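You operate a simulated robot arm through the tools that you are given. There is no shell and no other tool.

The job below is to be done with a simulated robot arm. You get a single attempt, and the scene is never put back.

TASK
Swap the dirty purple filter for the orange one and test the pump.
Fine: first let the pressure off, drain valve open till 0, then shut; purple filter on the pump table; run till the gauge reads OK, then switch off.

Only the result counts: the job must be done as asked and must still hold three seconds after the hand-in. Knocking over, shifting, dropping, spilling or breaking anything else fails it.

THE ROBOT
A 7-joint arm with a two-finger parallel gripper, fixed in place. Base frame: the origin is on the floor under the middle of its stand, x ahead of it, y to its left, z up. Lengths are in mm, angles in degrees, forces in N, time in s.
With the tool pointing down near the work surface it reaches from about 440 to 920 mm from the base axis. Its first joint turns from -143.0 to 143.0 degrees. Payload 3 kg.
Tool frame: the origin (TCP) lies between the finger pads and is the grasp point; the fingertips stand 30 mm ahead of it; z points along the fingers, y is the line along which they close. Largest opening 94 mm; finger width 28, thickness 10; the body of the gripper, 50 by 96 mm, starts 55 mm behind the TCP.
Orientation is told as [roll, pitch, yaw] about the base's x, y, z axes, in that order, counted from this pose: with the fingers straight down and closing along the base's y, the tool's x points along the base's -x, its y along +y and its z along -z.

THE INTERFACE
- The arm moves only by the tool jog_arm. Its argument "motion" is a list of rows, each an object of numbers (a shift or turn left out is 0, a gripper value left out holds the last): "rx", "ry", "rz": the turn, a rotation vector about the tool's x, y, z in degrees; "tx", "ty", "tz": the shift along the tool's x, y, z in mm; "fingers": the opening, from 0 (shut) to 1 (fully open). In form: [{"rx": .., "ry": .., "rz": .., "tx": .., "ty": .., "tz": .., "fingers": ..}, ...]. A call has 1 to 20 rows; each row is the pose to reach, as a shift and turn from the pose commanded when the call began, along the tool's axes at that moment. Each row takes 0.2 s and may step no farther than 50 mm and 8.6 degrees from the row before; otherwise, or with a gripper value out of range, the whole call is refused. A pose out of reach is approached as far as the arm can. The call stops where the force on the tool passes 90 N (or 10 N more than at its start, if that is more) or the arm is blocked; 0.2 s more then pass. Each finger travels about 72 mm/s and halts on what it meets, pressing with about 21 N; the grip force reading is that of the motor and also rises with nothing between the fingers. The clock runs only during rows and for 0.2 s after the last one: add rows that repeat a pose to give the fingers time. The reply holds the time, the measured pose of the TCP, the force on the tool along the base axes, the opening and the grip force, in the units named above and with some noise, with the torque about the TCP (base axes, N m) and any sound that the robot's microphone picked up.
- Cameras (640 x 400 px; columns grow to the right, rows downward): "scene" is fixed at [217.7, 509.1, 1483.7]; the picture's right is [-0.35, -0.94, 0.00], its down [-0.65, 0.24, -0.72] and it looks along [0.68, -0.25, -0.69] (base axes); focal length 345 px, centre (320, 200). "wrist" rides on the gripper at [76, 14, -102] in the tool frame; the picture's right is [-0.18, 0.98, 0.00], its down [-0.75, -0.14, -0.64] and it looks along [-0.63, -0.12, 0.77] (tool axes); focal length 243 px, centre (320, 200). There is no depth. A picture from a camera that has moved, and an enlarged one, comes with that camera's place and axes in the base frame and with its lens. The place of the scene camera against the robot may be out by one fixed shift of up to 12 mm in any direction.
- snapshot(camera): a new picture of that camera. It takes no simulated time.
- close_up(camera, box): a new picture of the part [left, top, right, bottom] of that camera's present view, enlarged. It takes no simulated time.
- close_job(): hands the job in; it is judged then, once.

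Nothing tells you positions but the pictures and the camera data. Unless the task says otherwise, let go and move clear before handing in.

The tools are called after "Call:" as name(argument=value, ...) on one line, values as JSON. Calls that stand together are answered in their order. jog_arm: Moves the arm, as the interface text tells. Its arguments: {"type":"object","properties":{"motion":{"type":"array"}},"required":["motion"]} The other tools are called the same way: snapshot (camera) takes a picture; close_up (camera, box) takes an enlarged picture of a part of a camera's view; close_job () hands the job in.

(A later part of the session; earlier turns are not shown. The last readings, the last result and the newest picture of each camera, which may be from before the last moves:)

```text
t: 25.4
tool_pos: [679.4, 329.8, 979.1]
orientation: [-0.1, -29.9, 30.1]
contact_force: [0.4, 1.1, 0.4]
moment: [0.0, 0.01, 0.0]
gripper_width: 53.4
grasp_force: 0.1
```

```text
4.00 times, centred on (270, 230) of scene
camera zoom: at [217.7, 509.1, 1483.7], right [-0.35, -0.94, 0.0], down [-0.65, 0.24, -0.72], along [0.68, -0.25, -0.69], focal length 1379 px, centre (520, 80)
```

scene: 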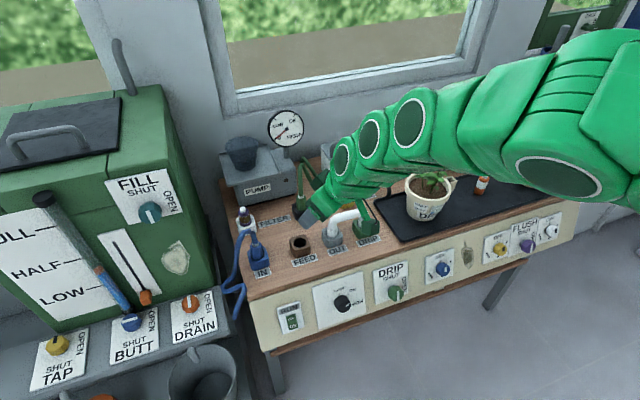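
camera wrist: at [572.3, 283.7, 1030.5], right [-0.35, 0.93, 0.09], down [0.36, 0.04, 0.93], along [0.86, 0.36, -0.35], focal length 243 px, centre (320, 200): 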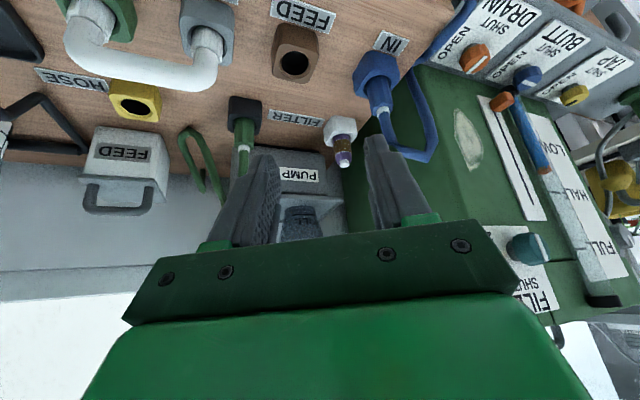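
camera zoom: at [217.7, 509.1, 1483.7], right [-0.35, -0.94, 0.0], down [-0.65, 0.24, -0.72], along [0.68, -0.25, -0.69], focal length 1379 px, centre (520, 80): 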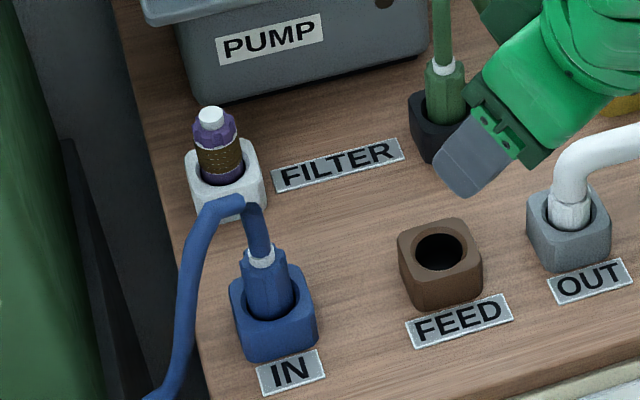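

Wrist triangulation gives: bench top z≈770, purple filter cap at about (880, 463, 839), hose apex near (740, 481, 909), pump front near x≈950. I'll hover with yaw 45° and 30° lean, about 100 mm short of the filter, for a close look.

Call:
jog_arm(motion=[{"rx": -1.5, "rz": -2.6, "tx": -26.6, "ty": 0.4, "tz": 30.9}, {"rx": -3, "rz": -5.2, "tx": -53.2, "ty": 0.9, "tz": 61.8}, {"rx": -4.5, "rz": -7.8, "tx": -79.9, "ty": 1.3, "tz": 92.6}, {"rx": -6, "rz": -10.4, "tx": -106.5, "ty": 1.8, "tz": 123.5}, {"rx": -7.5, "rz": -13, "tx": -133.1, "ty": 2.2, "tz": 154.4}])

Call:
snapshot(camera="wrist")

Call:
snapshot(camera="scene")

Call:
close_up(camera="wrist", box=[220, 60, 440, 198])

```text
t: 26.6
tool_pos: [846.3, 429.0, 910.6]
orientation: [-0.1, -30.1, 45.1]
contact_force: [-0.4, -0.4, 0.3]
moment: [0.02, 0.0, -0.02]
gripper_width: 53.3
grasp_force: 0.0
```

```text
taken
camera wrist: at [754.3, 356.4, 961.9], right [-0.58, 0.81, 0.09], down [0.33, 0.14, 0.93], along [0.74, 0.57, -0.35], focal length 243 px, centre (320, 200)
```

wrist: 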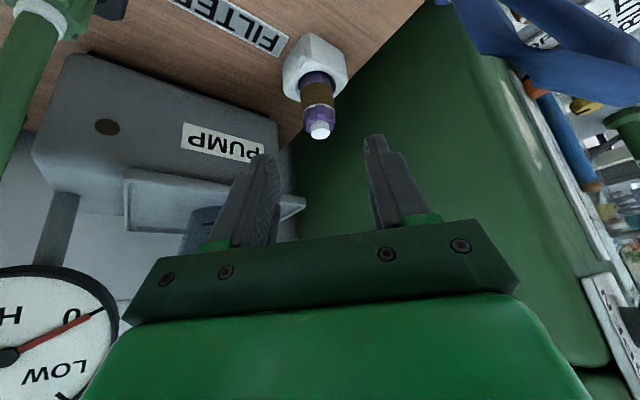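

```text
taken
```

scene: 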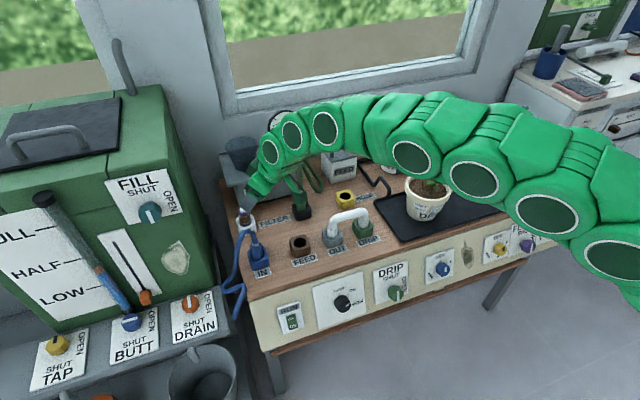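

```text
2.90 times, centred on (330, 129) of wrist
camera zoom: at [754.3, 356.4, 961.9], right [-0.58, 0.81, 0.09], down [0.33, 0.14, 0.93], along [0.74, 0.57, -0.35], focal length 703 px, centre (291, 406)
```

zoom: 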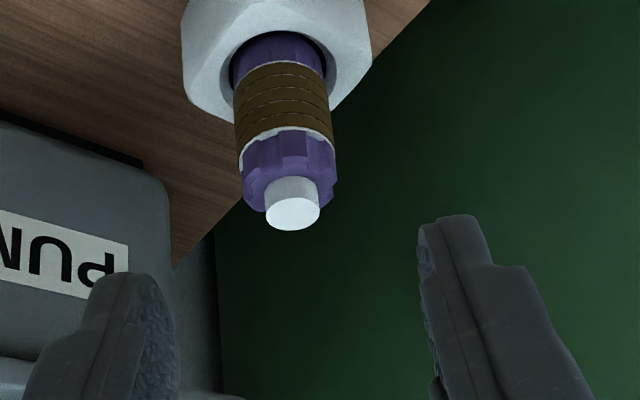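

Filter axis is at about (885, 464), top z≈838, socket top ≈788, diameter ≈28 mm. I'll advance along the tool axis partway and verify alignment.

Call:
jog_arm(motion=[{"tx": 0.5, "ty": -1.3, "tz": 30}, {"tx": 0.9, "ty": -2.6, "tz": 60}])

Call:
snapshot(camera="wrist")

Call:
close_up(camera="scene", box=[200, 130, 340, 250])

```text
t: 27.2
tool_pos: [868.6, 447.5, 858.7]
orientation: [0.0, -30.0, 45.2]
contact_force: [-0.5, 0.8, -0.5]
moment: [0.01, 0.03, 0.0]
gripper_width: 53.6
grasp_force: 0.1
```

```text
taken
camera wrist: at [776.2, 375.2, 910.1], right [-0.58, 0.81, 0.09], down [0.33, 0.14, 0.93], along [0.74, 0.57, -0.35], focal length 243 px, centre (320, 200)
```

wrist: 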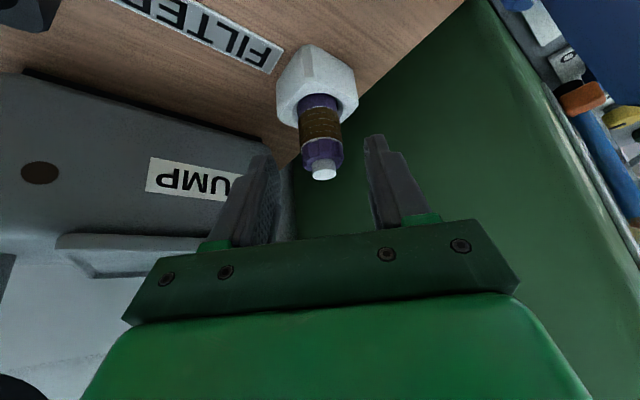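

```text
3.33 times, centred on (270, 190) of scene
camera zoom: at [217.7, 509.1, 1483.7], right [-0.35, -0.94, 0.0], down [-0.65, 0.24, -0.72], along [0.68, -0.25, -0.69], focal length 1149 px, centre (487, 233)
```

zoom: 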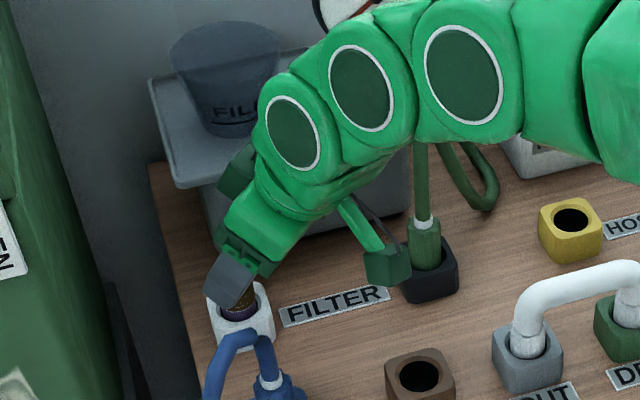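

Well aligned. I'll advance the last 36 mm and check before closing.

Call:
jog_arm(motion=[{"tx": -0.2, "ty": 0.3, "tz": 12}, {"tx": -0.5, "ty": 0.6, "tz": 24}, {"tx": -0.5, "ty": 0.6, "tz": 36}])

Call:
snapshot(camera="wrist")

Call:
close_up(camera="wrist", box=[220, 80, 420, 220])

```text
t: 28.0
tool_pos: [881.1, 460.4, 827.1]
orientation: [0.0, -29.9, 45.1]
contact_force: [-0.4, -0.3, -0.6]
moment: [-0.01, -0.01, 0.01]
gripper_width: 53.8
grasp_force: 0.0
```

```text
taken
camera wrist: at [788.3, 388.3, 879.3], right [-0.58, 0.81, 0.09], down [0.34, 0.14, 0.93], along [0.74, 0.57, -0.35], focal length 243 px, centre (320, 200)
```

wrist: 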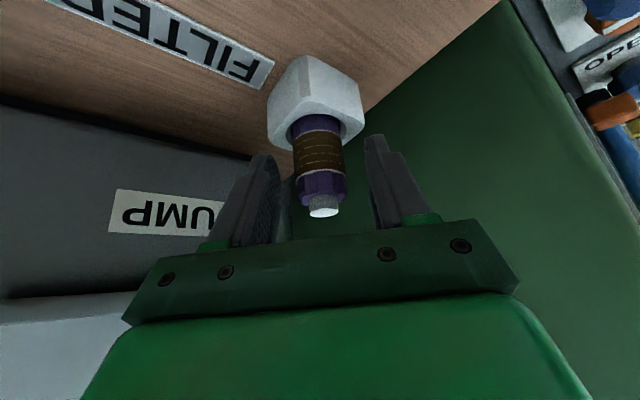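

```text
2.86 times, centred on (320, 150) of wrist
camera zoom: at [788.3, 388.3, 879.3], right [-0.58, 0.81, 0.09], down [0.34, 0.14, 0.93], along [0.74, 0.57, -0.35], focal length 693 px, centre (320, 343)
```

zoom: 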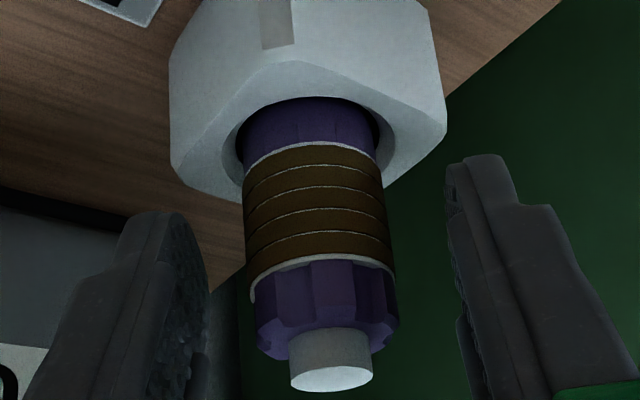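

The filter is centered between the pads. I'll close the fingers.

Call:
jog_arm(motion=[{"fingers": 0}, {"fingers": 0}, {"fingers": 0}, {"fingers": 0}])

Call:
close_up(camera="wrist", box=[220, 80, 420, 220])

Call:
close_up(camera="scene", box=[200, 180, 300, 260])

```text
t: 29.0
tool_pos: [881.2, 462.3, 830.4]
orientation: [0.0, -30.0, 45.1]
contact_force: [-0.5, -0.3, -0.4]
moment: [0.01, 0.0, -0.03]
gripper_width: 26.3
grasp_force: 21.0
```

```text
2.86 times, centred on (320, 150) of wrist
camera zoom: at [788.6, 388.4, 880.1], right [-0.58, 0.81, 0.09], down [0.33, 0.14, 0.93], along [0.74, 0.57, -0.35], focal length 693 px, centre (320, 343)
```

zoom: 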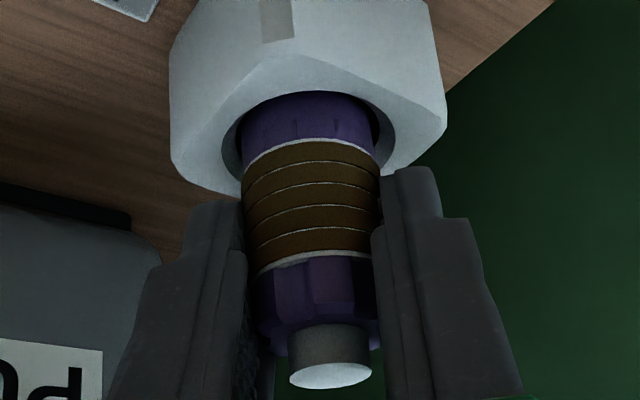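

```text
5.00 times, centred on (250, 220) of scene
camera zoom: at [217.7, 509.1, 1483.7], right [-0.35, -0.94, 0.0], down [-0.65, 0.24, -0.72], along [0.68, -0.25, -0.69], focal length 1724 px, centre (670, 100)
```

zoom: 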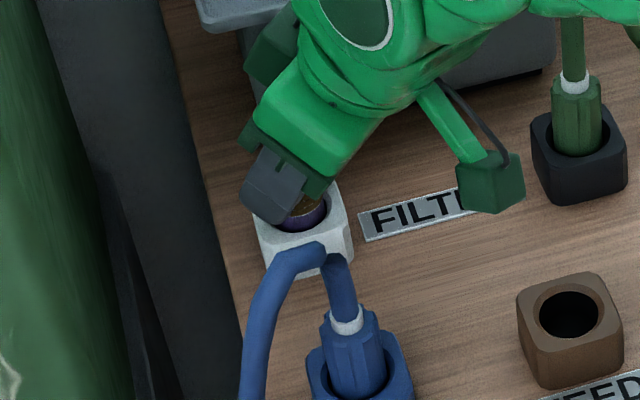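

Filter is gripped (26 mm). I'll lift straight up 12 mm gently to see if it comes free.

Call:
jog_arm(motion=[{"tx": -2, "tz": -3.46}, {"tx": -4, "tz": -6.93}, {"tx": -6, "tz": -10.4}])

Call:
close_up(camera="wrist", box=[220, 80, 420, 220])

```text
t: 29.8
tool_pos: [881.8, 460.8, 840.8]
orientation: [0.0, -30.1, 45.1]
contact_force: [0.9, -0.9, -0.2]
moment: [-0.01, 0.0, -0.02]
gripper_width: 26.3
grasp_force: 21.0
```

```text
2.86 times, centred on (320, 150) of wrist
camera zoom: at [788.8, 388.4, 892.4], right [-0.58, 0.81, 0.09], down [0.33, 0.14, 0.93], along [0.74, 0.57, -0.35], focal length 693 px, centre (320, 343)
```

zoom: 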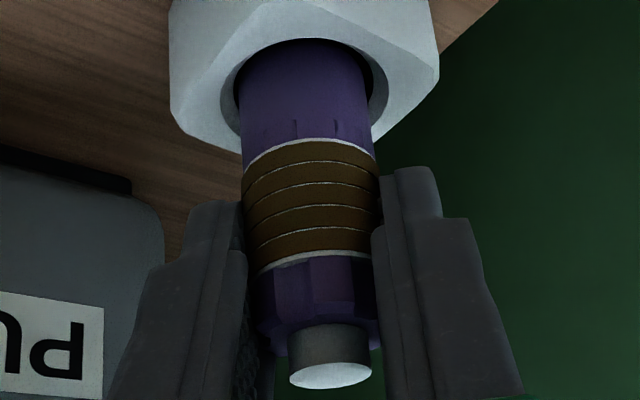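

It slides out freely. I'll lift another 75 mm to clear the socket and see its full length.

Call:
jog_arm(motion=[{"tx": -7.5, "tz": -13}, {"tx": -15, "tz": -26}, {"tx": -25, "tz": -43.3}, {"tx": -37.5, "tz": -65}])

Call:
snapshot(camera="wrist")

Call:
snapshot(camera="scene")

Call:
close_up(camera="wrist", box=[220, 60, 420, 200])

```text
t: 30.8
tool_pos: [881.7, 460.7, 915.3]
orientation: [0.0, -29.9, 45.0]
contact_force: [0.1, -0.1, -0.4]
moment: [0.04, -0.01, -0.03]
gripper_width: 26.6
grasp_force: 20.5
```

```text
taken
camera wrist: at [788.7, 388.3, 966.6], right [-0.58, 0.81, 0.09], down [0.34, 0.14, 0.93], along [0.74, 0.57, -0.35], focal length 243 px, centre (320, 200)
```

wrist: 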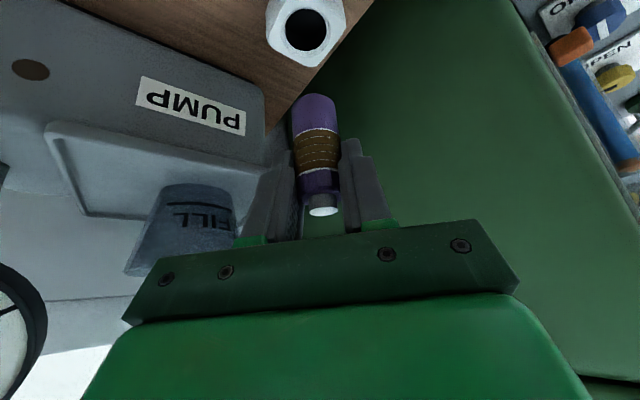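

```text
taken
```

scene: 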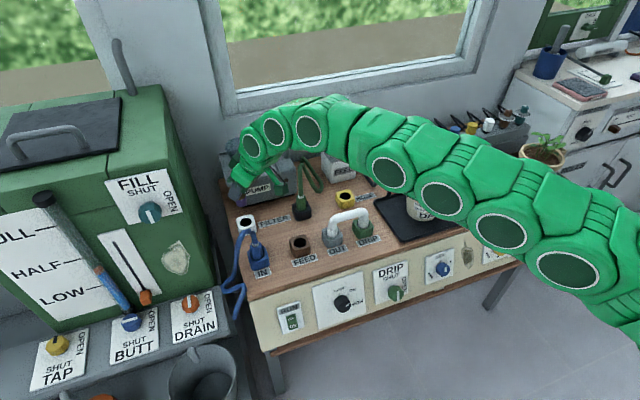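

```text
2.86 times, centred on (320, 130) of wrist
camera zoom: at [788.7, 388.3, 966.6], right [-0.58, 0.81, 0.09], down [0.34, 0.14, 0.93], along [0.74, 0.57, -0.35], focal length 693 px, centre (320, 400)
```

zoom: 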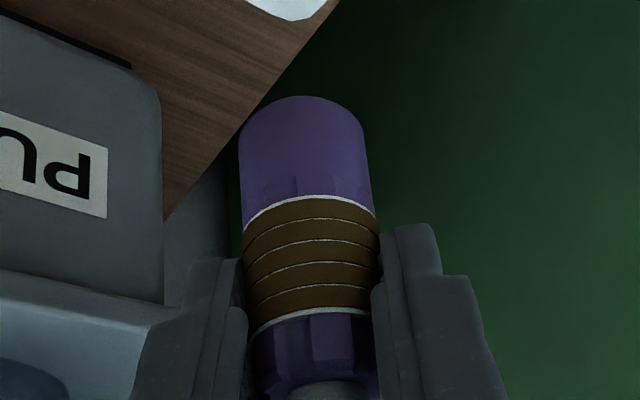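

The filter is out; it is about 65 mm long with its bottom ≈55 mm below the TCP. I'll carry it to a free spot on the pump bench near (822, 392), between the FILTER label and the FEED socket.

Call:
jog_arm(motion=[{"rx": 2.5, "rz": 4.33, "tx": 27.6, "ty": -1.7, "tz": -15.9}, {"rx": 5, "rz": 8.67, "tx": 55.2, "ty": -3.4, "tz": -31.9}, {"rx": 7.5, "rz": 13, "tx": 82.8, "ty": -5.1, "tz": -47.8}])

Call:
snapshot(camera="wrist")

Call:
close_up(camera="scene", box=[200, 150, 380, 280])

```text
t: 31.6
tool_pos: [816.6, 390.3, 915.7]
orientation: [0.0, -30.0, 29.9]
contact_force: [-0.4, 0.2, -0.9]
moment: [-0.01, -0.01, -0.01]
gripper_width: 26.5
grasp_force: 21.2
```

```text
taken
camera wrist: at [708.6, 344.3, 966.9], right [-0.35, 0.93, 0.09], down [0.36, 0.04, 0.93], along [0.86, 0.36, -0.35], focal length 243 px, centre (320, 200)
```

wrist: 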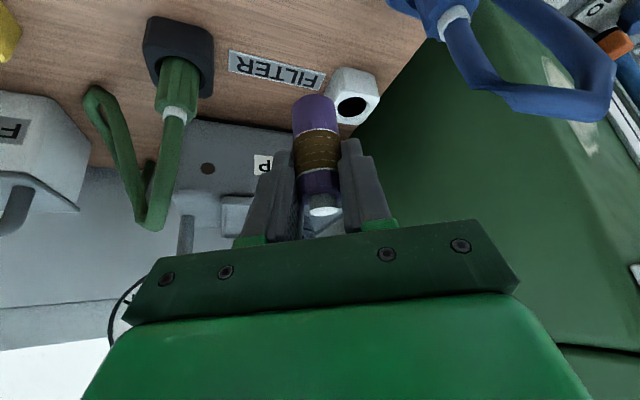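

```text
3.08 times, centred on (290, 215) of scene
camera zoom: at [217.7, 509.1, 1483.7], right [-0.35, -0.94, 0.0], down [-0.65, 0.24, -0.72], along [0.68, -0.25, -0.69], focal length 1061 px, centre (412, 154)
```

zoom: 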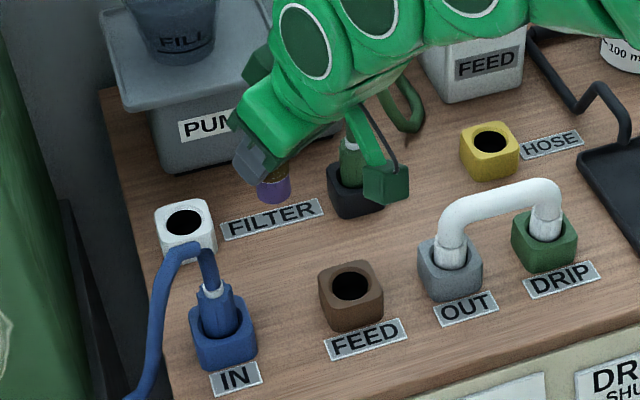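

The spot below is bare wood. I'll lower 80 mm, leaving a small gap, and check.

Call:
jog_arm(motion=[{"tx": 12, "tz": 20.8}, {"tx": 24, "tz": 41.6}, {"tx": 35, "tz": 60.6}, {"tx": 42, "tz": 72.7}])

Call:
snapshot(camera="wrist")

Call:
close_up(camera="scene", box=[220, 170, 340, 270])

```text
t: 32.6
tool_pos: [817.5, 388.2, 832.5]
orientation: [0.0, -30.0, 30.1]
contact_force: [-0.3, -0.3, -0.7]
moment: [-0.05, -0.03, 0.0]
gripper_width: 26.3
grasp_force: 21.0
```

```text
taken
camera wrist: at [708.9, 343.4, 883.0], right [-0.35, 0.93, 0.09], down [0.36, 0.04, 0.93], along [0.86, 0.36, -0.35], focal length 243 px, centre (320, 200)
```

wrist: 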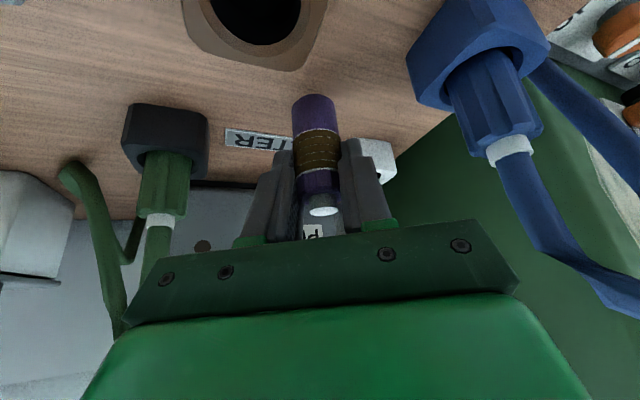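

```text
4.00 times, centred on (280, 220) of scene
camera zoom: at [217.7, 509.1, 1483.7], right [-0.35, -0.94, 0.0], down [-0.65, 0.24, -0.72], along [0.68, -0.25, -0.69], focal length 1379 px, centre (480, 120)
```

zoom: 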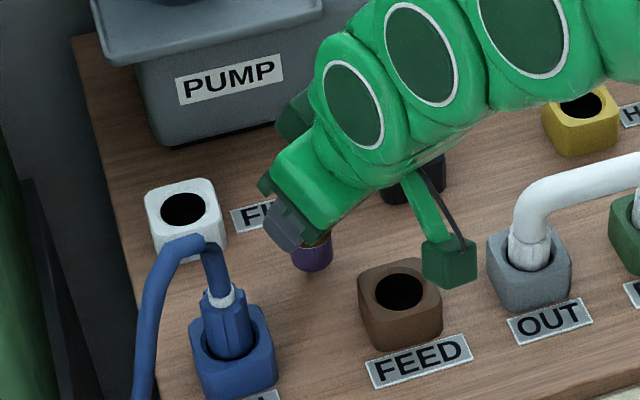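

The filter's bottom is about 12 mm above the wood. I'll lower in small steps and watch the force for contact.

Call:
jog_arm(motion=[{"tx": 1.5, "tz": 2.6}, {"tx": 3, "tz": 5.2}, {"tx": 4, "tz": 6.93}])

Call:
jog_arm(motion=[{"tx": 0.5, "tz": 0.87}, {"tx": 1, "tz": 1.73}])

```text
t: 33.4
tool_pos: [816.6, 389.1, 824.3]
orientation: [0.0, -30.1, 30.1]
contact_force: [0.3, 0.4, -0.7]
moment: [-0.01, -0.02, 0.04]
gripper_width: 26.5
grasp_force: 21.0
```

```text
t: 34.0
tool_pos: [816.9, 390.0, 822.3]
orientation: [0.0, -30.0, 30.2]
contact_force: [-0.9, -0.9, -1.6]
moment: [-0.04, 0.01, -0.01]
gripper_width: 26.4
grasp_force: 20.7
```

No contact yet; continuing down in 1 mm steps and checking by picture.

Call:
jog_arm(motion=[{"tx": 0.5, "tz": 0.87}, {"tx": 1, "tz": 1.73}])

Call:
close_up(camera="wrist", box=[250, 60, 400, 180])

Call:
close_up(camera="scene", box=[260, 200, 340, 260])

```text
t: 34.6
tool_pos: [816.8, 389.1, 820.3]
orientation: [-0.1, -29.9, 30.1]
contact_force: [0.7, 0.2, 0.6]
moment: [0.01, 0.0, 0.03]
gripper_width: 26.5
grasp_force: 20.8
```

```text
3.33 times, centred on (325, 120) of wrist
camera zoom: at [709.0, 343.6, 871.6], right [-0.35, 0.93, 0.09], down [0.36, 0.04, 0.93], along [0.86, 0.36, -0.35], focal length 809 px, centre (303, 467)
```

zoom: 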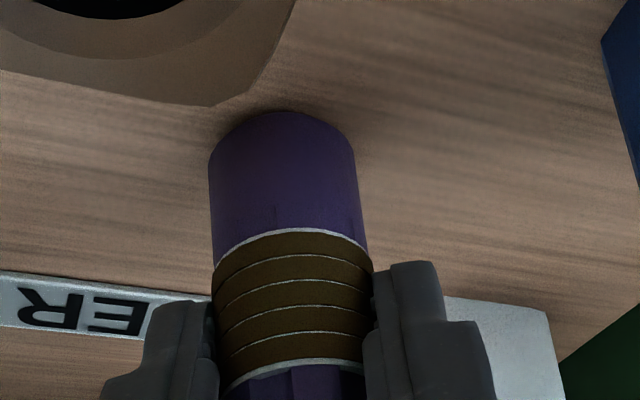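

```text
6.67 times, centred on (300, 230) of scene
camera zoom: at [217.7, 509.1, 1483.7], right [-0.35, -0.94, 0.0], down [-0.65, 0.24, -0.72], along [0.68, -0.25, -0.69], focal length 2298 px, centre (453, 0)
```

zoom: 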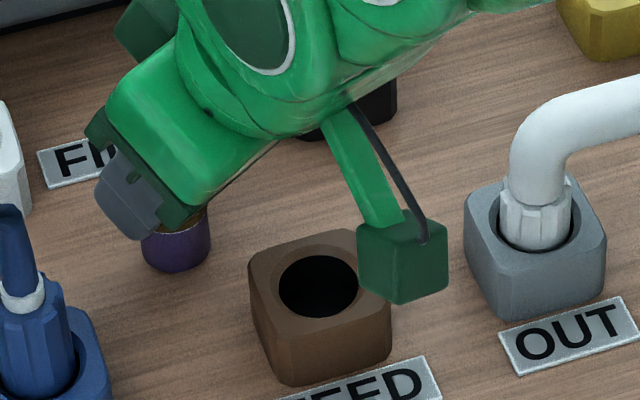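

The contact shadow is closing up. A few more millimetres with force checks.

Call:
jog_arm(motion=[{"tx": 0.5, "tz": 0.87}, {"tx": 1, "tz": 1.73}])

Call:
jog_arm(motion=[{"tx": 0.5, "tz": 0.87}, {"tx": 0.75, "tz": 1.3}])

```text
t: 35.2
tool_pos: [818.4, 389.4, 818.5]
orientation: [0.1, -29.9, 30.2]
contact_force: [-0.9, -1.0, 2.9]
moment: [-0.05, 0.0, 0.02]
gripper_width: 26.2
grasp_force: 20.8
```

```text
t: 35.8
tool_pos: [817.5, 389.0, 819.0]
orientation: [0.1, -30.2, 30.2]
contact_force: [-1.7, -3.1, 18.3]
moment: [-0.15, 0.09, -0.04]
gripper_width: 26.2
grasp_force: 20.7
```

Contact confirmed (18 N). I'll relieve the pressure slightly, open the fingers, and back out along the tool axis.

Call:
jog_arm(motion=[{"tx": -0.5, "tz": -0.87}, {"tx": -0.5, "tz": -0.87, "fingers": 0.4}, {"tx": -0.5, "tz": -0.87, "fingers": 0.57}, {"tx": -0.5, "tz": -0.87, "fingers": 0.57}])

Call:
snapshot(camera="wrist")

```text
t: 36.8
tool_pos: [817.7, 390.6, 818.4]
orientation: [0.0, -30.0, 30.2]
contact_force: [0.6, -0.2, 0.4]
moment: [-0.01, -0.01, 0.0]
gripper_width: 53.5
grasp_force: 0.0
```

```text
taken
camera wrist: at [708.8, 343.8, 868.9], right [-0.35, 0.93, 0.09], down [0.36, 0.04, 0.93], along [0.86, 0.36, -0.35], focal length 243 px, centre (320, 200)
```

wrist: 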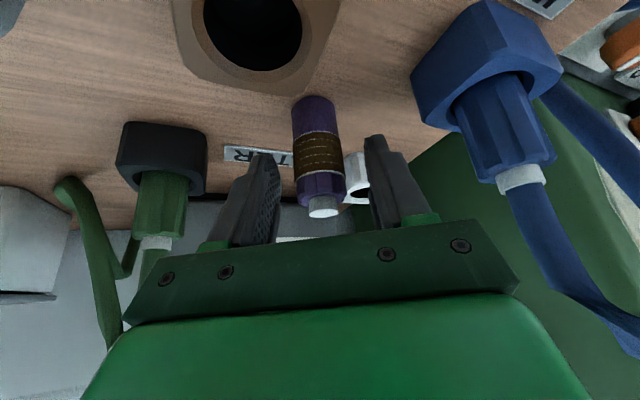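

The filter stands free. I'll back out and rise.

Call:
jog_arm(motion=[{"tz": -20}, {"tz": -50}, {"tz": -90}, {"tz": -135}, {"tz": -180}])

Call:
snapshot(camera="wrist")

Call:
snapshot(camera="scene")

```text
t: 38.0
tool_pos: [738.6, 344.0, 973.8]
orientation: [0.0, -30.0, 30.1]
contact_force: [-0.7, -0.1, 0.1]
moment: [0.06, 0.0, 0.0]
gripper_width: 53.5
grasp_force: 0.1
```

```text
taken
camera wrist: at [630.7, 299.0, 1025.0], right [-0.35, 0.93, 0.09], down [0.36, 0.04, 0.93], along [0.86, 0.36, -0.35], focal length 243 px, centre (320, 200)
```

wrist: 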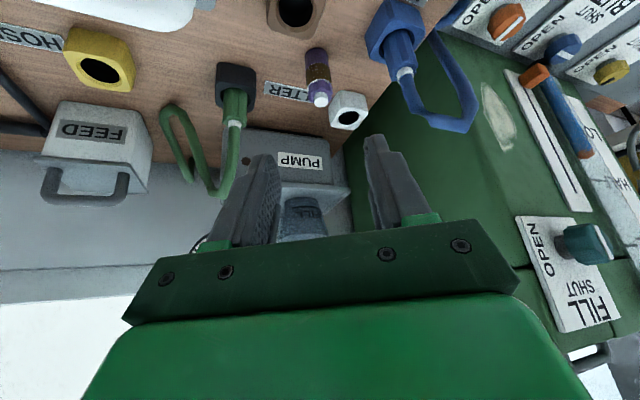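

```text
taken
```

scene: 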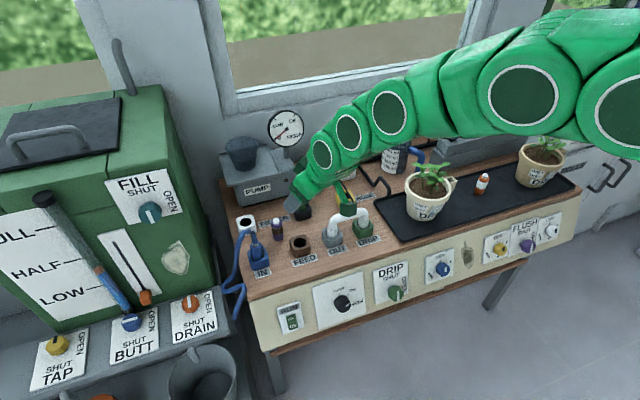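

The purple filter stands well on the bench. Now I'll rise and swing over to the orange filter, keeping high above the hoses and plants.

Call:
jog_arm(motion=[{"tx": -17.7, "tz": -30.6}, {"tx": -35.3, "tz": -61.2}, {"tx": -53, "tz": -91.8}, {"rx": 1.9, "rz": 3.3, "tx": -33.1, "ty": -39.1, "tz": -103.3}, {"rx": 3.83, "rz": 6.64, "tx": -13.3, "ty": -78.2, "tz": -114.7}, {"rx": 5.75, "rz": 9.96, "tx": 6.6, "ty": -117.3, "tz": -126.2}, {"rx": 7.67, "rz": 13.28, "tx": 26.4, "ty": -156.4, "tz": -137.7}, {"rx": 9.58, "rz": 16.6, "tx": 46.3, "ty": -195.6, "tz": -149.2}, {"rx": 11.5, "rz": 19.92, "tx": 66.2, "ty": -234.7, "tz": -160.6}, {"rx": 13.42, "rz": 23.24, "tx": 86, "ty": -273.8, "tz": -172.1}, {"rx": 15.33, "rz": 26.56, "tx": 105.9, "ty": -312.9, "tz": -183.6}, {"rx": 17.25, "rz": 29.88, "tx": 125.7, "ty": -352, "tz": -195}, {"rx": 19.17, "rz": 33.2, "tx": 145.6, "ty": -391.1, "tz": -206.5}, {"rx": 21.08, "rz": 36.52, "tx": 165.5, "ty": -430.2, "tz": -218}, {"rx": 23, "rz": 39.84, "tx": 185.3, "ty": -469.3, "tz": -229.4}])

Call:
snapshot(camera="wrist")

Call:
snapshot(camera="scene")

```text
t: 41.2
tool_pos: [735.5, -198.7, 1080.0]
orientation: [0.0, -30.0, -16.0]
contact_force: [0.6, -1.5, 0.8]
moment: [0.01, 0.0, -0.01]
gripper_width: 53.5
grasp_force: 0.0
```

```text
taken
camera wrist: at [627.3, -153.1, 1131.1], right [0.42, 0.9, 0.09], down [0.28, -0.23, 0.93], along [0.86, -0.37, -0.35], focal length 243 px, centre (320, 200)
```

wrist: 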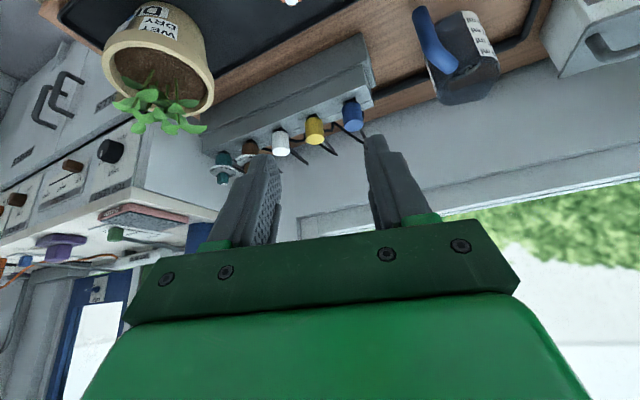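

```text
taken
```

scene: 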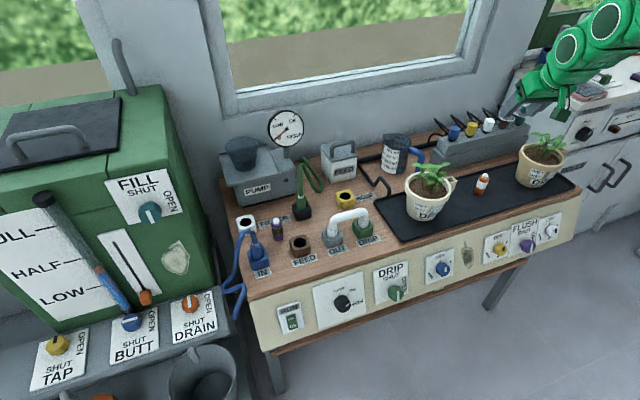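

The purple filter can be seen standing upright. The orange one is just out of the wrist view, near (785, −230); I'll come down closer to see it.

Call:
jog_arm(motion=[{"tx": 25, "ty": -5, "tz": 38}, {"tx": 50, "ty": -11, "tz": 76}, {"tx": 76, "ty": -16.5, "tz": 114}])

Call:
snapshot(camera="wrist")

Call:
snapshot(camera="scene")

```text
t: 42.0
tool_pos: [723.0, -211.3, 942.8]
orientation: [0.0, -30.0, -15.9]
contact_force: [0.4, 0.2, 0.8]
moment: [0.01, 0.0, -0.03]
gripper_width: 53.4
grasp_force: 0.0
```

```text
taken
camera wrist: at [614.8, -165.7, 993.8], right [0.42, 0.9, 0.09], down [0.28, -0.23, 0.93], along [0.86, -0.37, -0.35], focal length 243 px, centre (320, 200)
```

wrist: 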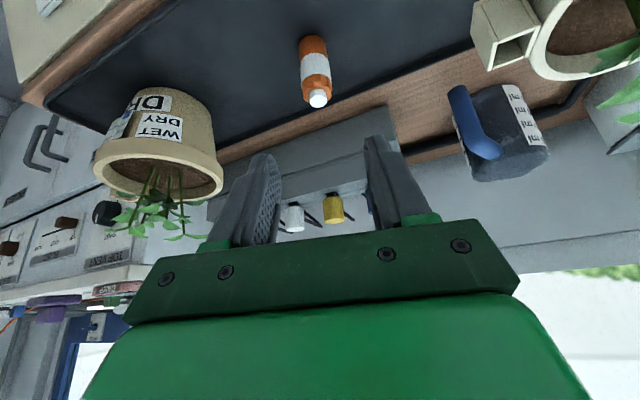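

```text
taken
```

scene: 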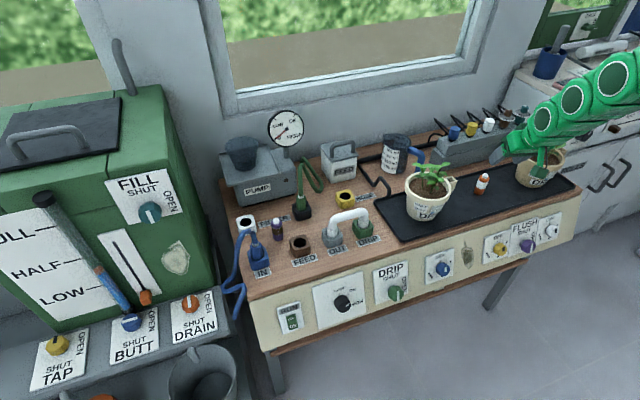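

Call:
close_up(camera="wrist", box=[240, 20, 400, 130])

Call:
close_up(camera="scene", box=[390, 120, 590, 240])

Call:
close_up(camera="scene", box=[225, 190, 325, 270])

```text
3.64 times, centred on (320, 75) of wrist
camera zoom: at [614.8, -165.7, 993.8], right [0.42, 0.9, 0.09], down [0.28, -0.23, 0.93], along [0.86, -0.37, -0.35], focal length 882 px, centre (320, 654)
```

zoom: 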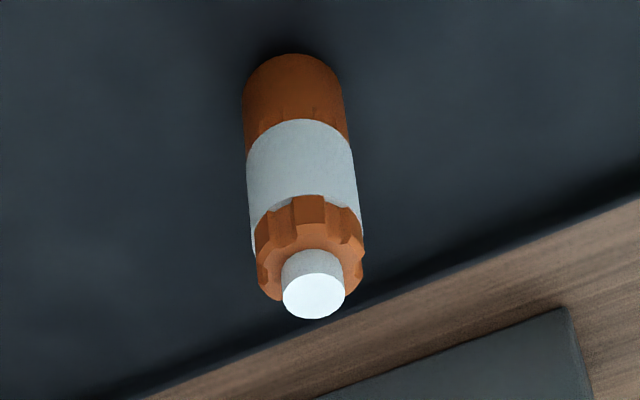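

```text
3.20 times, centred on (490, 180) of scene
camera zoom: at [217.7, 509.1, 1483.7], right [-0.35, -0.94, 0.0], down [-0.65, 0.24, -0.72], along [0.68, -0.25, -0.69], focal length 1103 px, centre (-224, 264)
```

zoom: 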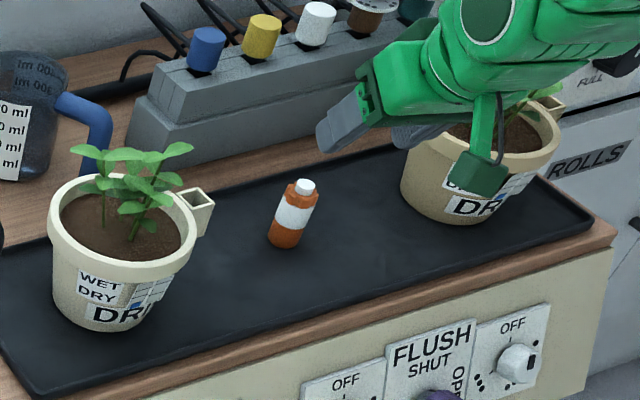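

```text
5.00 times, centred on (275, 230) of scene
camera zoom: at [217.7, 509.1, 1483.7], right [-0.35, -0.94, 0.0], down [-0.65, 0.24, -0.72], along [0.68, -0.25, -0.69], focal length 1724 px, centre (545, 50)
```

zoom: 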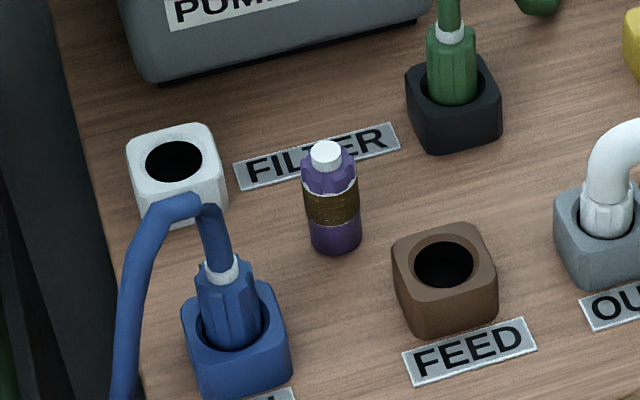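

Orange filter: axis about (778.5, −228), standing upright on the tray (bottom z≈766, top ≈832). I'll approach along the tool axis with the same grip height as before.

Call:
jog_arm(motion=[{"tx": 5, "ty": -0.3, "tz": 30}, {"tx": 10, "ty": -0.7, "tz": 60}, {"tx": 14.5, "ty": -1, "tz": 90}])

Call:
snapshot(camera="wrist")

Call:
close_up(camera="scene", box=[390, 120, 590, 240])

```text
t: 42.8
tool_pos: [754.9, -221.7, 857.4]
orientation: [-0.1, -29.8, -15.8]
contact_force: [0.0, 0.3, -0.3]
moment: [0.01, 0.01, -0.01]
gripper_width: 53.5
grasp_force: 0.1
```

```text
taken
camera wrist: at [645.8, -175.5, 908.6], right [0.42, 0.9, 0.09], down [0.28, -0.23, 0.93], along [0.86, -0.37, -0.35], focal length 243 px, centre (320, 200)
```

wrist: 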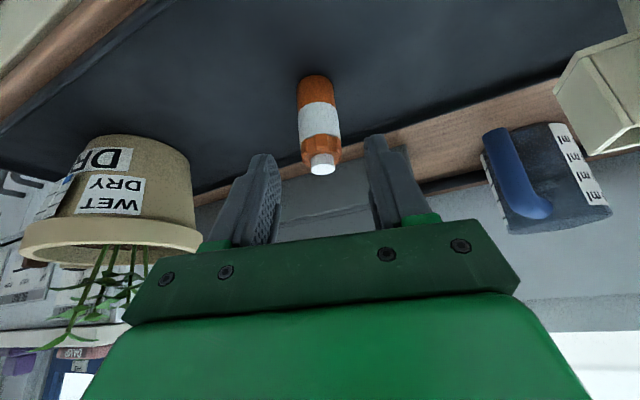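

```text
3.20 times, centred on (490, 180) of scene
camera zoom: at [217.7, 509.1, 1483.7], right [-0.35, -0.94, 0.0], down [-0.65, 0.24, -0.72], along [0.68, -0.25, -0.69], focal length 1103 px, centre (-224, 264)
```

zoom: 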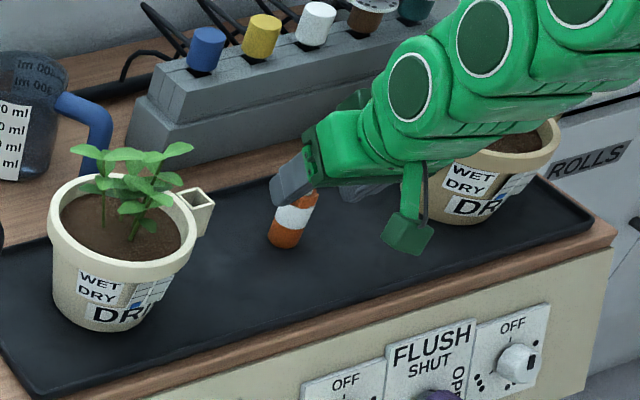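

I'll zoom in for a sharper alignment check before moving in.

Call:
close_up(camera="wrist", box=[250, 60, 390, 180])

```text
3.33 times, centred on (320, 120) of wrist
camera zoom: at [645.8, -175.5, 908.6], right [0.42, 0.9, 0.09], down [0.28, -0.23, 0.93], along [0.86, -0.37, -0.35], focal length 809 px, centre (320, 467)
```

zoom: 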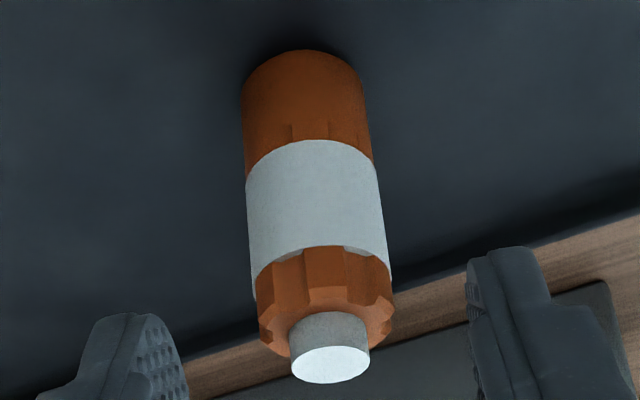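

Alignment confirmed. I'll advance 41 mm and close on the orange filter.

Call:
jog_arm(motion=[{"tx": 0.3, "ty": 0.3, "tz": 14}, {"tx": 0.6, "ty": 0.3, "tz": 28}, {"tx": 0.6, "ty": 0.3, "tz": 40}])

Call:
snapshot(camera="wrist")

```text
t: 43.6
tool_pos: [773.5, -227.2, 821.9]
orientation: [0.0, -30.1, -15.9]
contact_force: [0.1, 0.2, -0.7]
moment: [-0.01, -0.01, 0.03]
gripper_width: 53.7
grasp_force: 0.1
```

```text
taken
camera wrist: at [665.0, -181.3, 873.9], right [0.42, 0.9, 0.09], down [0.28, -0.23, 0.93], along [0.86, -0.37, -0.35], focal length 243 px, centre (320, 200)
```

wrist: 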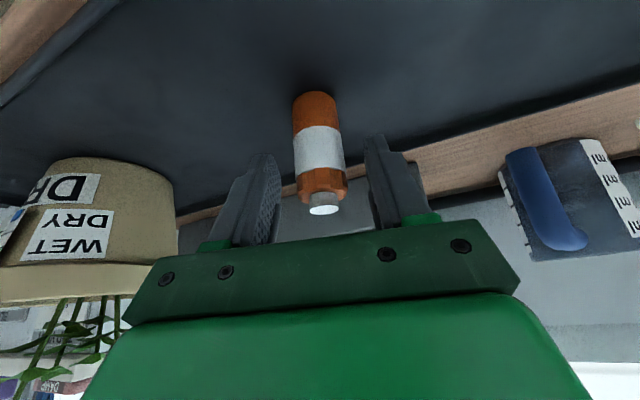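

It looks the same as it did with the purple one. Closing and lifting a little.

Call:
jog_arm(motion=[{"fingers": 0}, {"fingers": 0}, {"fingers": 0}, {"fingers": 0}, {"tx": -2, "tz": -3.46}, {"tx": -5, "tz": -8.66}, {"tx": -10, "tz": -17.3}])

Call:
snapshot(camera="wrist")

Call:
close_up(camera="scene", box=[390, 120, 590, 240])

```text
t: 45.2
tool_pos: [772.6, -227.7, 845.1]
orientation: [-0.1, -30.1, -15.9]
contact_force: [-0.3, -0.6, 0.1]
moment: [-0.02, 0.02, 0.0]
gripper_width: 26.6
grasp_force: 20.5
```

```text
taken
camera wrist: at [664.6, -181.7, 895.0], right [0.42, 0.9, 0.09], down [0.28, -0.23, 0.93], along [0.86, -0.37, -0.35], focal length 243 px, centre (320, 200)
```

wrist: 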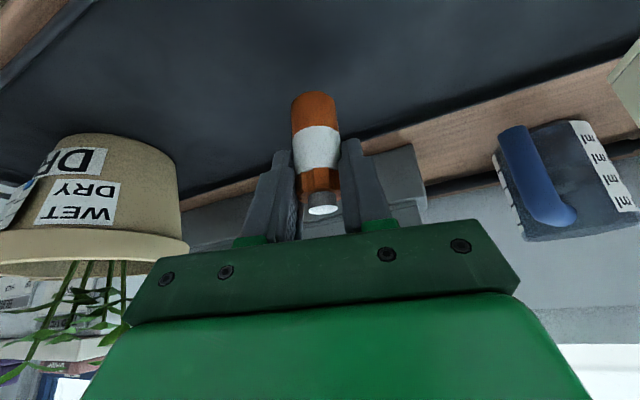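

```text
3.20 times, centred on (490, 180) of scene
camera zoom: at [217.7, 509.1, 1483.7], right [-0.35, -0.94, 0.0], down [-0.65, 0.24, -0.72], along [0.68, -0.25, -0.69], focal length 1103 px, centre (-224, 264)
```

zoom: 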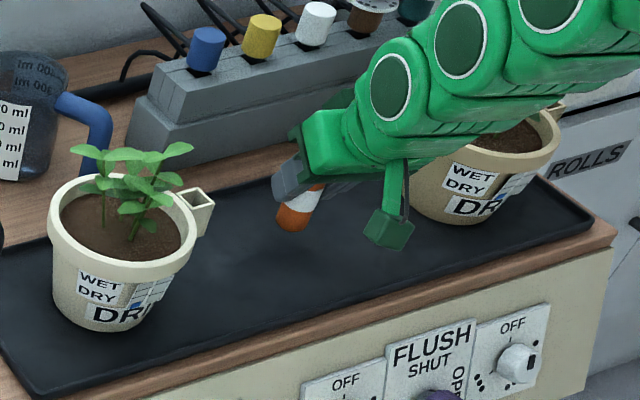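

The orange filter is held upright. I'll lift it straight up to travel height.

Call:
jog_arm(motion=[{"tx": -16.7, "tz": -28.9}, {"tx": -33.3, "tz": -57.7}, {"tx": -50, "tz": -86.6}, {"tx": -57.4, "ty": 4.1, "tz": -121.3}, {"tx": -64.8, "ty": 8.2, "tz": -156}, {"tx": -72.2, "ty": 12.2, "tz": -190.7}, {"tx": -79.6, "ty": 16.3, "tz": -225.4}])

```text
t: 46.8
tool_pos: [735.8, -200.6, 1078.8]
orientation: [-0.1, -30.0, -15.9]
contact_force: [0.2, 0.1, 0.3]
moment: [0.02, 0.01, 0.0]
gripper_width: 26.9
grasp_force: 21.3
```

Now swinging back over the bench at height, turning to yaw 45°.

Call:
jog_arm(motion=[{"rx": -2.35, "rz": -4.06, "tx": 9.9, "ty": 40.3, "tz": -5.7}, {"rx": -4.69, "rz": -8.13, "tx": 19.7, "ty": 80.6, "tz": -11.4}, {"rx": -7.04, "rz": -12.19, "tx": 29.6, "ty": 120.9, "tz": -17.1}, {"rx": -9.38, "rz": -16.26, "tx": 39.5, "ty": 161.3, "tz": -22.8}, {"rx": -11.73, "rz": -20.32, "tx": 49.3, "ty": 201.6, "tz": -28.5}, {"rx": -14.08, "rz": -24.38, "tx": 59.2, "ty": 241.9, "tz": -34.2}, {"rx": -16.42, "rz": -28.45, "tx": 69.1, "ty": 282.2, "tz": -39.9}, {"rx": -18.77, "rz": -32.51, "tx": 79, "ty": 322.5, "tz": -45.6}, {"rx": -21.11, "rz": -36.58, "tx": 88.8, "ty": 362.8, "tz": -51.3}, {"rx": -23.46, "rz": -40.64, "tx": 98.7, "ty": 403.2, "tz": -57}, {"rx": -25.81, "rz": -44.7, "tx": 108.6, "ty": 443.5, "tz": -62.7}, {"rx": -28.15, "rz": -48.77, "tx": 118.4, "ty": 483.8, "tz": -68.4}, {"rx": -30.5, "rz": -52.83, "tx": 128.3, "ty": 524.1, "tz": -74.1}])

Call:
snapshot(camera="wrist")

Call:
snapshot(camera="scene")

```text
t: 49.6
tool_pos: [736.6, 345.3, 1077.6]
orientation: [0.0, -30.0, 45.1]
contact_force: [0.3, 0.3, 0.1]
moment: [-0.04, -0.01, 0.01]
gripper_width: 26.4
grasp_force: 21.1
```

```text
taken
camera wrist: at [644.5, 272.7, 1129.6], right [-0.58, 0.81, 0.09], down [0.33, 0.14, 0.93], along [0.74, 0.58, -0.35], focal length 243 px, centre (320, 200)
```

wrist: 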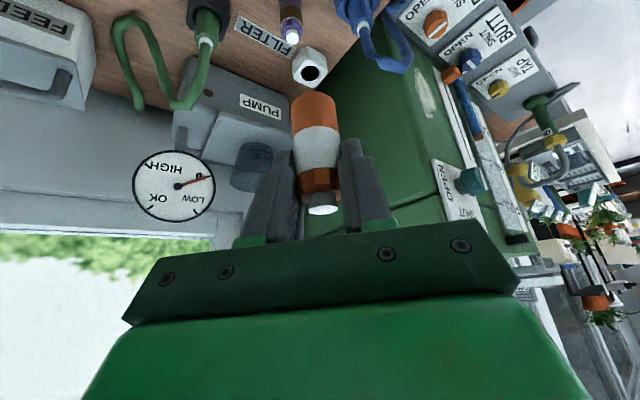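

```text
taken
```

scene: 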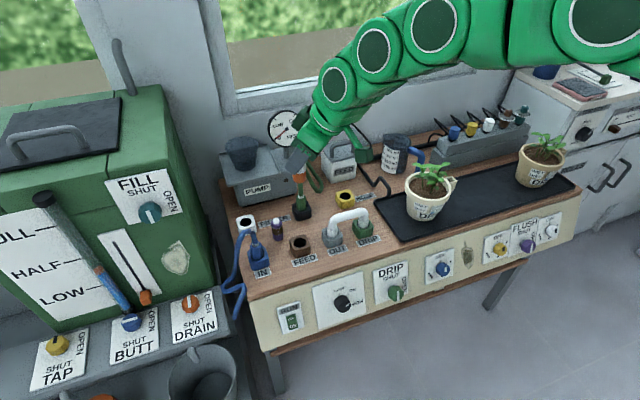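

I'm over the bench with the orange filter. I'll go to a hover directly above the FILTER socket.

Call:
jog_arm(motion=[{"tx": -14.7, "ty": -3.4, "tz": 35.9}, {"tx": -29.4, "ty": -6.9, "tz": 71.9}, {"tx": -44.1, "ty": -10.3, "tz": 107.8}, {"tx": -58.9, "ty": -13.7, "tz": 143.7}, {"tx": -73.6, "ty": -17.2, "tz": 179.7}, {"tx": -88.3, "ty": -20.6, "tz": 215.6}])

Call:
snapshot(camera="wrist")

Call:
close_up(camera="scene", box=[200, 130, 360, 260])

```text
t: 51.0
tool_pos: [881.7, 460.5, 937.0]
orientation: [0.1, -30.1, 45.1]
contact_force: [0.4, 0.4, -0.1]
moment: [-0.02, 0.01, -0.04]
gripper_width: 26.5
grasp_force: 20.9
```

```text
taken
camera wrist: at [789.6, 387.6, 988.0], right [-0.58, 0.81, 0.09], down [0.33, 0.13, 0.93], along [0.74, 0.57, -0.35], focal length 243 px, centre (320, 200)
```

wrist: 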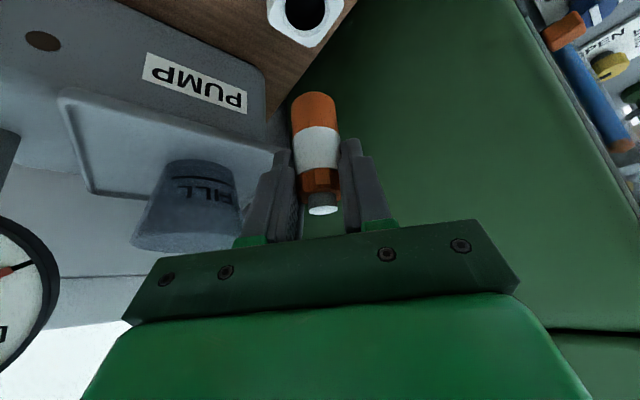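

```text
3.08 times, centred on (280, 195) of scene
camera zoom: at [217.7, 509.1, 1483.7], right [-0.35, -0.94, 0.0], down [-0.65, 0.24, -0.72], along [0.68, -0.25, -0.69], focal length 1061 px, centre (443, 215)
```

zoom: 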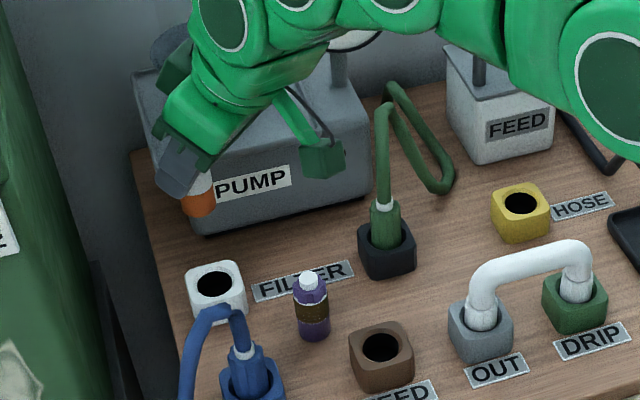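

I'll zoom in on the socket to check its centre against the filter's axis.

Call:
close_up(camera="wrist", box=[240, 0, 380, 105])

Call:
close_up(camera="scene", box=[225, 165, 285, 245])

```text
3.81 times, centred on (310, 52) of wrist
camera zoom: at [789.6, 387.6, 988.0], right [-0.58, 0.81, 0.09], down [0.33, 0.13, 0.93], along [0.74, 0.57, -0.35], focal length 924 px, centre (358, 762)
```

zoom: 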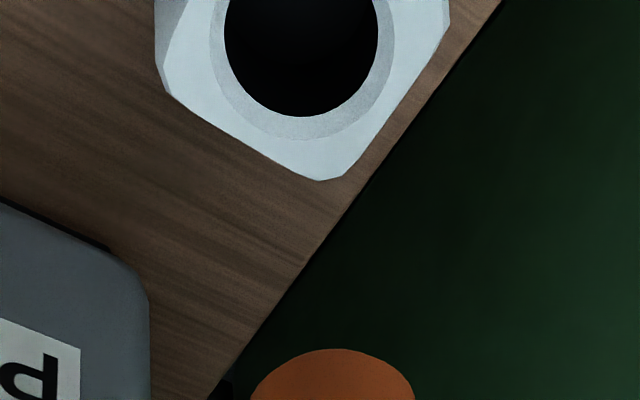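

```text
5.00 times, centred on (255, 205) of scene
camera zoom: at [217.7, 509.1, 1483.7], right [-0.35, -0.94, 0.0], down [-0.65, 0.24, -0.72], along [0.68, -0.25, -0.69], focal length 1724 px, centre (645, 175)
```

zoom: 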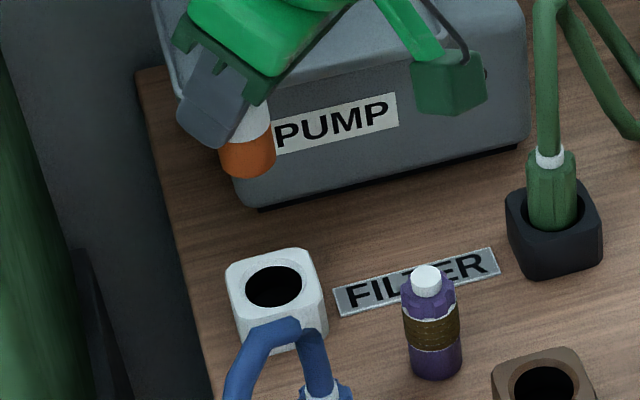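

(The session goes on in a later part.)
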